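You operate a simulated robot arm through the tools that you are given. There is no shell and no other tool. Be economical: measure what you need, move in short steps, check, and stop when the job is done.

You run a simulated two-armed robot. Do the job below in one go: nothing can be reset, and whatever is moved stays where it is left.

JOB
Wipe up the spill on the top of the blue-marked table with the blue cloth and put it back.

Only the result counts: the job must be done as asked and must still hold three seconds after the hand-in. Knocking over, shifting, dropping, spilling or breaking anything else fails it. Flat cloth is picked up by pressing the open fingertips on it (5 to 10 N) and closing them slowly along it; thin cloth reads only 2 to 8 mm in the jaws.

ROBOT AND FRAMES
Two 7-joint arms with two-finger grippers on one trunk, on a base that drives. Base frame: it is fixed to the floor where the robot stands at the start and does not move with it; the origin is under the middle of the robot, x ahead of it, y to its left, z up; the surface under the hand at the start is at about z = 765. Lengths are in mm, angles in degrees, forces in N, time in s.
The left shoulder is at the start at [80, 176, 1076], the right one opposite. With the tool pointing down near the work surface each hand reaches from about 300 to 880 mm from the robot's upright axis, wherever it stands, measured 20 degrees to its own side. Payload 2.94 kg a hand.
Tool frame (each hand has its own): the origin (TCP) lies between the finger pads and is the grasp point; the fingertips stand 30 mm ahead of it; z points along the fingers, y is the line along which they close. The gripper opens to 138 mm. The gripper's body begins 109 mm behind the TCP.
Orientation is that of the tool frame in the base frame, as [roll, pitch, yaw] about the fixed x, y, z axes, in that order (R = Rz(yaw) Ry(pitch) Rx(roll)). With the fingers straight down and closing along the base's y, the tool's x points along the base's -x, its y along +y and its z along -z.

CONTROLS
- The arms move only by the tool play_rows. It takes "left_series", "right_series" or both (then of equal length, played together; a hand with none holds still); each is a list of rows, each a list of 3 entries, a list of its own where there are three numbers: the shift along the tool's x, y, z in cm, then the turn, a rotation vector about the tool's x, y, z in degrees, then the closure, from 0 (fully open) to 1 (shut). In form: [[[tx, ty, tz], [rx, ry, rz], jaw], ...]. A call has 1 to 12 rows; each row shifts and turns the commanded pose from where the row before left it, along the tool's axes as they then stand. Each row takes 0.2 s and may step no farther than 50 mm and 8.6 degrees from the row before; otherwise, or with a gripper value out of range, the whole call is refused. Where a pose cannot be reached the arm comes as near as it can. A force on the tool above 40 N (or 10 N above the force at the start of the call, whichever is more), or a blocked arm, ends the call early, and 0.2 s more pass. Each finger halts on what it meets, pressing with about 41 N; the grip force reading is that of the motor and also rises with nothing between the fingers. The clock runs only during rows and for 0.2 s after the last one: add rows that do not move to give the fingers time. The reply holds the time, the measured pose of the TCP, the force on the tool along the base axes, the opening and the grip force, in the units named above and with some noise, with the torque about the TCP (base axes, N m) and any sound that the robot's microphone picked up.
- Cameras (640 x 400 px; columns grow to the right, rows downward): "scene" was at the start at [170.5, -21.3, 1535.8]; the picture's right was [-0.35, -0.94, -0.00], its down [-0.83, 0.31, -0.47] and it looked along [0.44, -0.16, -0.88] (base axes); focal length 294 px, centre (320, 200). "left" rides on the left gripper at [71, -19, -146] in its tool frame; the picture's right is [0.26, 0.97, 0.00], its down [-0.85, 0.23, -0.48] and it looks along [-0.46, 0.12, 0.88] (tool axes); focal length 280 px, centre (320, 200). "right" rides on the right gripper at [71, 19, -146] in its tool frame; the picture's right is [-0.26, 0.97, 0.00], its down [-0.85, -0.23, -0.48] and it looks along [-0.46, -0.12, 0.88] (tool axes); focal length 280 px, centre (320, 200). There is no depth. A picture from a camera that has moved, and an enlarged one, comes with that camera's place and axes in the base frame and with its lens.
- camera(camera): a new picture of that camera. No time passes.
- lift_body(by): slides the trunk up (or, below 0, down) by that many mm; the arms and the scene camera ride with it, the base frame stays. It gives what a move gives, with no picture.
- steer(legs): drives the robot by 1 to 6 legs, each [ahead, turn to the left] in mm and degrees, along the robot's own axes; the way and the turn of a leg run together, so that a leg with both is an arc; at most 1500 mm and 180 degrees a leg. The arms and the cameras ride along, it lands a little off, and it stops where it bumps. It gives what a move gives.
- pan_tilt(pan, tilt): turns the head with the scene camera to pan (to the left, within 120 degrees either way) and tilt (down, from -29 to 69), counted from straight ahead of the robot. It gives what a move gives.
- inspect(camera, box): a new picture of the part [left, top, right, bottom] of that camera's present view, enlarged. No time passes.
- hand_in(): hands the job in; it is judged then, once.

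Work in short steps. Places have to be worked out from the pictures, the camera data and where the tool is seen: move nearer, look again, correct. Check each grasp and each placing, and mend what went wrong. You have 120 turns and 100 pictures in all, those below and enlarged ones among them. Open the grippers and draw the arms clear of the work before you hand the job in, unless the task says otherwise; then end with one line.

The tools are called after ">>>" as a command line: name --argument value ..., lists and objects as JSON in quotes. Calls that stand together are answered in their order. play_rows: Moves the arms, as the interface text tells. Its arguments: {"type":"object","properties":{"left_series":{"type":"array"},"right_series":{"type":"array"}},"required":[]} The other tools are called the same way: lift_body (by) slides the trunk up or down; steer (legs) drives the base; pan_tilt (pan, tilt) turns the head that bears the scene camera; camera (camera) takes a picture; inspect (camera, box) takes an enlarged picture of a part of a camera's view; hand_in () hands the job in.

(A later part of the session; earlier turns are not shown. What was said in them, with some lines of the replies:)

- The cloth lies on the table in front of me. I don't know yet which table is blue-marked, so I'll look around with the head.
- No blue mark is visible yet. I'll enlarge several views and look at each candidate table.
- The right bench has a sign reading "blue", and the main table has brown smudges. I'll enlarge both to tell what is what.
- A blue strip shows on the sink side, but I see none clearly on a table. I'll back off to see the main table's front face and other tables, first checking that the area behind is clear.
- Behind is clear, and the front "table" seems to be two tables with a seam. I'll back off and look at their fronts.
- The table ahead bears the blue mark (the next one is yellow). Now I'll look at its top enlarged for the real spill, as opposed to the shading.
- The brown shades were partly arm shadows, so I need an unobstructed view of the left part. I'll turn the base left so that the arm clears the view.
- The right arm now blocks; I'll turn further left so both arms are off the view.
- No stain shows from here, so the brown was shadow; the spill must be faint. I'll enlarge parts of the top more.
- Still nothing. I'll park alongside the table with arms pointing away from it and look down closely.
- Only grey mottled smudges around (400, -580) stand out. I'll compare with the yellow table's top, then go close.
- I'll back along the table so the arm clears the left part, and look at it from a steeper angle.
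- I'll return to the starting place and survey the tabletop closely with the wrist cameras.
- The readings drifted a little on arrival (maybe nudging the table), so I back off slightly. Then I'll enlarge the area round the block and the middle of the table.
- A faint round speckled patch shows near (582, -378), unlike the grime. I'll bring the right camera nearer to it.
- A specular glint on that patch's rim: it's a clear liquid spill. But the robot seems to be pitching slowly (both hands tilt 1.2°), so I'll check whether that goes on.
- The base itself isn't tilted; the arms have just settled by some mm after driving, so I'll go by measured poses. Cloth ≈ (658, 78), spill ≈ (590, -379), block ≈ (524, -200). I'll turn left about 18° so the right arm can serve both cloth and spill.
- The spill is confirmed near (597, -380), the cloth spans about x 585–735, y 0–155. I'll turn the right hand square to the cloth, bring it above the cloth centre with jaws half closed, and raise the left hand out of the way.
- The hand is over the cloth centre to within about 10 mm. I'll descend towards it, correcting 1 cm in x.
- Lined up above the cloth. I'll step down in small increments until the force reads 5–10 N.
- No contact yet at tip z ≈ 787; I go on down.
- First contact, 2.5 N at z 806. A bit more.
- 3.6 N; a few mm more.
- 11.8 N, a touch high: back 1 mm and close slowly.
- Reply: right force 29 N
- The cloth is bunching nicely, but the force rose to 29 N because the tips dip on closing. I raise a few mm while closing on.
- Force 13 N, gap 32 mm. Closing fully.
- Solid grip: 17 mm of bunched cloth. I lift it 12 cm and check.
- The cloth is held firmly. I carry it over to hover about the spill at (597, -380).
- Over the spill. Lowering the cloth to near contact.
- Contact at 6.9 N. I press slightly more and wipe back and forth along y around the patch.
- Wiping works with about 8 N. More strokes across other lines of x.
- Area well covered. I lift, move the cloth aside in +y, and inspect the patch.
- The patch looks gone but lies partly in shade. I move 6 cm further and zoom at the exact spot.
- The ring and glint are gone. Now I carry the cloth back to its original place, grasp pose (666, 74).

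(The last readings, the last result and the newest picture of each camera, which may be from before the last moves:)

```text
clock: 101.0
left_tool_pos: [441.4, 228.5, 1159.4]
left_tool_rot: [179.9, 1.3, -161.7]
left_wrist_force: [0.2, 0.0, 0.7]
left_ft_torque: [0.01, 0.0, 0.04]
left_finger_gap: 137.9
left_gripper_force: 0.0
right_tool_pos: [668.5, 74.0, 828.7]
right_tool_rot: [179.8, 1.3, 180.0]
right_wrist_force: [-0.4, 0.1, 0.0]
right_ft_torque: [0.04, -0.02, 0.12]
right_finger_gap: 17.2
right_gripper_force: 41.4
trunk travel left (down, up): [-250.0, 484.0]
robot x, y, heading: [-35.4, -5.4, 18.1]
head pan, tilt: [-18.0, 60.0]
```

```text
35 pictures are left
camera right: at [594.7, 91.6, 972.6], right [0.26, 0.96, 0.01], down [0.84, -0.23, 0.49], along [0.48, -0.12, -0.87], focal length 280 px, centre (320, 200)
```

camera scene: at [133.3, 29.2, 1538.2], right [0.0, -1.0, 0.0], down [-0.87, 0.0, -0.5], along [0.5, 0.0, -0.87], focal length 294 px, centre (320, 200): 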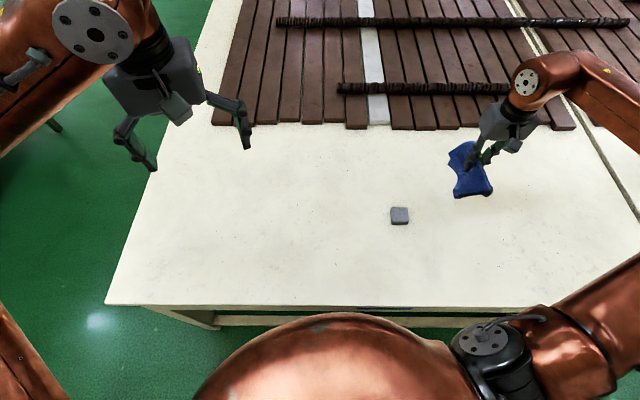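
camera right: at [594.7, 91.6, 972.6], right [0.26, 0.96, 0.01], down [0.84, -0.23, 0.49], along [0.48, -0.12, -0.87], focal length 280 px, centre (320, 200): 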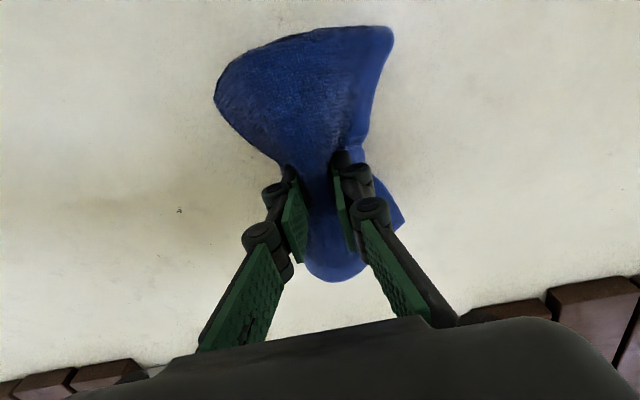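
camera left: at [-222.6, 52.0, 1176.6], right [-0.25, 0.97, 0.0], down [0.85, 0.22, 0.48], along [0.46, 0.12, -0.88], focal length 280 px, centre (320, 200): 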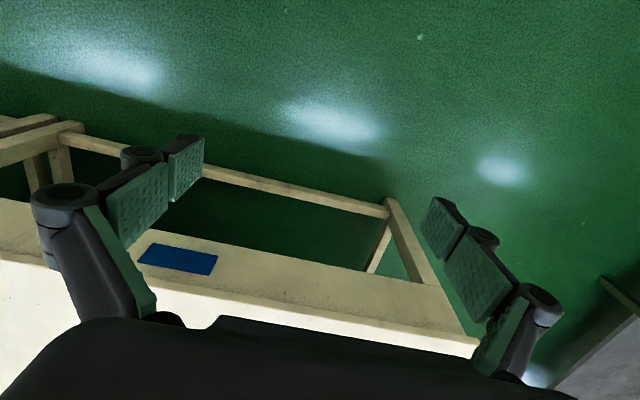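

In place. I lower it to the grasp height and open slowly, which should also spread the cloth.

>>> play_rows --right_series '[[[0, 0, 1], [0, 0, 0], 1], [[0, 0, 0.8], [0, 0, 0], 1], [[0, 0, 0.2], [0, 0, 0], 1], [[0, 0, 0], [0, 0, 0], 0.9], [[0, 0, 0], [0, 0, 0], 0.85], [[0, 0, 0.1], [0, 0, 0], 0.8], [[0, 0, 0.1], [0, 0, 0], 0.75], [[0, 0, 0.1], [0, 0, 0], 0.7], [[0, 0, 0.1], [0, 0, 0], 0.65], [[0, 0, 0], [0, 0, 0], 0.6]]'

>>> camera --camera "right"

```text
clock: 103.2
left_tool_pos: [440.2, 228.2, 1160.5]
left_tool_rot: [179.9, 1.4, -161.7]
left_wrist_force: [0.2, 0.8, 0.2]
left_ft_torque: [0.01, 0.04, 0.0]
left_finger_gap: 138.0
left_gripper_force: 0.0
right_tool_pos: [671.4, 73.6, 806.4]
right_tool_rot: [179.8, 1.1, -180.0]
right_wrist_force: [-1.0, 0.4, 6.4]
right_ft_torque: [-0.06, 0.02, 0.02]
right_finger_gap: 55.3
right_gripper_force: 0.0
trunk travel left (down, up): [-250.0, 484.0]
robot x, y, heading: [-39.2, -4.0, 18.3]
head pan, tilt: [-18.0, 60.0]
```

```text
34 pictures are left
camera right: at [596.0, 93.0, 950.6], right [0.26, 0.96, 0.01], down [0.84, -0.23, 0.49], along [0.48, -0.12, -0.87], focal length 280 px, centre (320, 200)
```

right: 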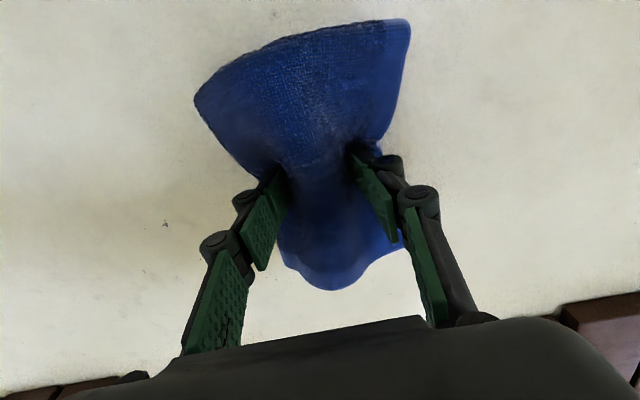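

It spreads back well. I open further with light pressure.

>>> play_rows --right_series '[[[0, 0, 0.1], [0, 0, 0], 0.55], [[0, 0, 0.1], [0, 0, 0], 0.5], [[0, 0, 0.1], [0, 0, 0], 0.45], [[0, 0, 0], [0, 0, 0], 0.4], [[0, 0, 0], [0, 0, 0], 0.35], [[0, 0, 0], [0, 0, 0], 0.33], [[0, 0, -0.5], [0, 0, 0], 0.35], [[0, 0, -1], [0, 0, 0], 0.35], [[0, 0, -3], [0, 0, 0], 0.35], [[0, 0, -4], [0, 0, 0], 0.35], [[0, 0, -4], [0, 0, 0], 0.2]]'

>>> camera --camera "right"

>>> camera --camera "scene"

```text
clock: 105.6
left_tool_pos: [438.7, 228.2, 1160.3]
left_tool_rot: [179.9, 1.4, -161.8]
left_wrist_force: [-0.9, 0.5, 0.5]
left_ft_torque: [-0.01, -0.04, 0.04]
left_finger_gap: 138.0
left_gripper_force: 0.0
right_tool_pos: [664.2, 72.7, 927.2]
right_tool_rot: [179.8, 1.2, 180.0]
right_wrist_force: [-0.5, -0.9, 0.1]
right_ft_torque: [0.02, 0.0, -0.02]
right_finger_gap: 110.3
right_gripper_force: 0.1
trunk travel left (down, up): [-250.0, 484.0]
robot x, y, heading: [-39.7, -3.8, 18.2]
head pan, tilt: [-18.0, 60.0]
```

```text
33 pictures are left
camera right: at [590.8, 91.8, 1071.6], right [0.26, 0.96, 0.01], down [0.84, -0.23, 0.49], along [0.48, -0.12, -0.87], focal length 280 px, centre (320, 200)
```

right: 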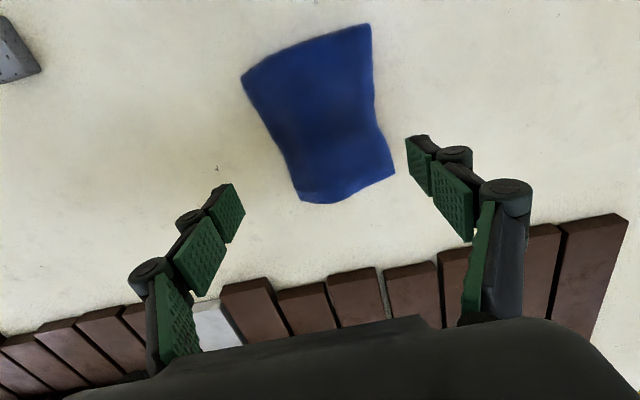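

```text
32 pictures are left
camera scene: at [132.1, 30.5, 1538.4], right [0.0, -1.0, 0.0], down [-0.87, 0.0, -0.5], along [0.5, 0.0, -0.87], focal length 294 px, centre (320, 200)
```

scene: 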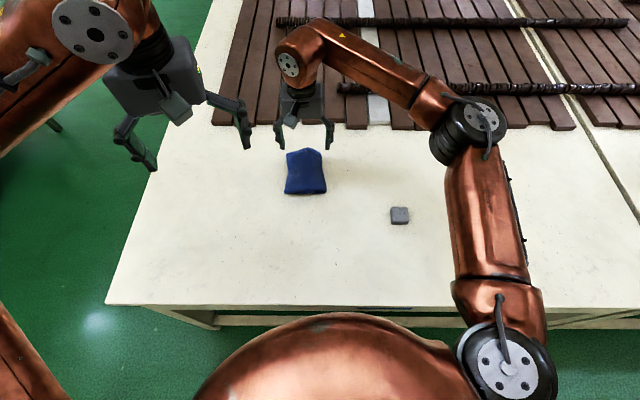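

The cloth lies flat at about (659, 79), its old place. Now I move the right hand to the earlier viewpoint to verify the spill is truly gone.

>>> play_rows --right_series '[[[0, -3.6, -0.2], [0, 0, 0], 0.1], [[1, -3.6, -0.2], [0, 0, 0], 0], [[1.7, -3.6, -0.2], [0, 0, 0], 0], [[1.7, -3.6, -0.2], [0, 0, 0], 0], [[1.7, -3.6, 0], [0, 0, 0], 0], [[1.7, -3.6, 0], [0, 0, 0], 0], [[1.7, -3.6, 0], [0, 0, 0], 0], [[1.7, -3.6, 0], [0, 0, 0], 0], [[1.7, -3.6, 0], [0, 0, 0], 0], [[1.7, -3.6, 0], [0, 0, 0], 0], [[1.7, -3.6, 0], [0, 0, 0], 0], [[1.7, -3.6, 0], [0, 0, 0], 0]]'

>>> inspect --camera "right" --box '[200, 80, 440, 250]'

>>> camera --camera "right"

>>> inspect --camera "scene" --box '[120, 120, 400, 300]'

```text
clock: 108.2
left_tool_pos: [439.3, 227.0, 1160.6]
left_tool_rot: [179.9, 1.5, -161.7]
left_wrist_force: [0.1, 0.4, 0.0]
left_ft_torque: [0.02, -0.03, 0.01]
left_finger_gap: 138.0
left_gripper_force: 0.0
right_tool_pos: [486.9, -359.2, 929.3]
right_tool_rot: [179.7, 1.3, -180.0]
right_wrist_force: [-1.1, -0.7, 0.0]
right_ft_torque: [-0.01, -0.01, -0.03]
right_finger_gap: 138.2
right_gripper_force: 0.0
trunk travel left (down, up): [-250.0, 484.0]
robot x, y, heading: [-37.5, -2.7, 18.2]
head pan, tilt: [-18.0, 60.0]
```

```text
2.35 times, centred on (320, 165) of right
camera zoom: at [413.4, -340.7, 1074.1], right [0.26, 0.97, 0.01], down [0.84, -0.23, 0.49], along [0.48, -0.12, -0.87], focal length 660 px, centre (320, 282)
```

zoom: 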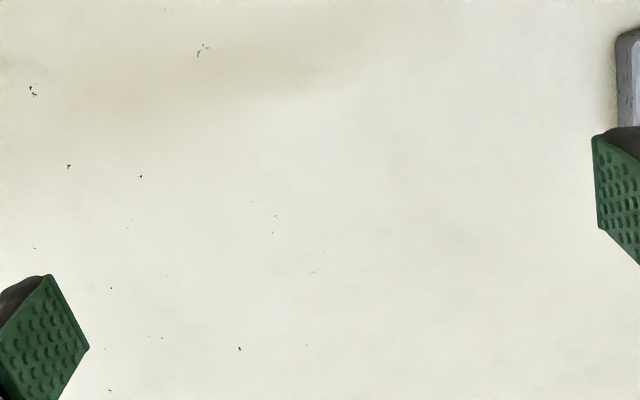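

```text
30 pictures are left
camera right: at [413.4, -340.7, 1074.1], right [0.26, 0.97, 0.01], down [0.84, -0.23, 0.49], along [0.48, -0.12, -0.87], focal length 280 px, centre (320, 200)
```

right: 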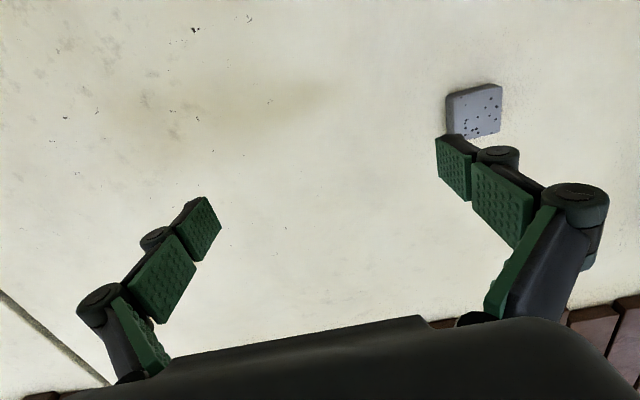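

```text
2.22 times, centred on (260, 210) of scene
camera zoom: at [132.1, 29.4, 1538.4], right [0.0, -1.0, 0.0], down [-0.87, 0.0, -0.5], along [0.5, 0.0, -0.87], focal length 653 px, centre (453, 178)
```

zoom: 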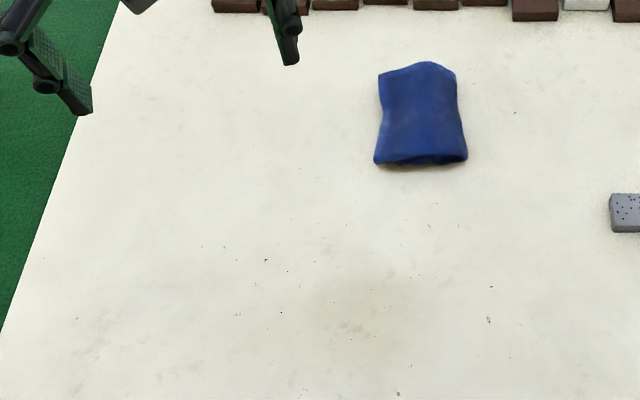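

Same viewpoint as before and no ring or glint: the spill is gone, the block hasn't moved, and the cloth is back. I raise the right arm clear.

>>> play_rows --right_series '[[[0, 0, -4], [0, 0, 0], 0], [[0, 0, -4], [0, 0, 0], 0], [[0, 0, -4], [0, 0, 0], 0], [[0, 0, 0], [0, 0, 0], 0]]'

>>> hand_in

```text
clock: 109.2
left_tool_pos: [440.2, 227.0, 1159.8]
left_tool_rot: [179.9, 1.2, -161.8]
left_wrist_force: [-0.4, -0.9, 0.3]
left_ft_torque: [0.0, 0.0, 0.04]
left_finger_gap: 138.0
left_gripper_force: 0.0
right_tool_pos: [485.1, -358.5, 1053.6]
right_tool_rot: [179.8, 1.1, 179.9]
right_wrist_force: [0.3, 1.1, 0.7]
right_ft_torque: [0.01, 0.01, 0.0]
right_finger_gap: 138.0
right_gripper_force: 0.0
trunk travel left (down, up): [-250.0, 484.0]
robot x, y, heading: [-39.2, -4.0, 18.4]
head pan, tilt: [-18.0, 60.0]
```

```text
The job is handed in.
```

I wiped the clear spill off the blue-marked table and could no longer see it from the viewpoint where I first found it; the blue cloth is back in its place, slightly narrower than it first lay, and both arms are open and clear.
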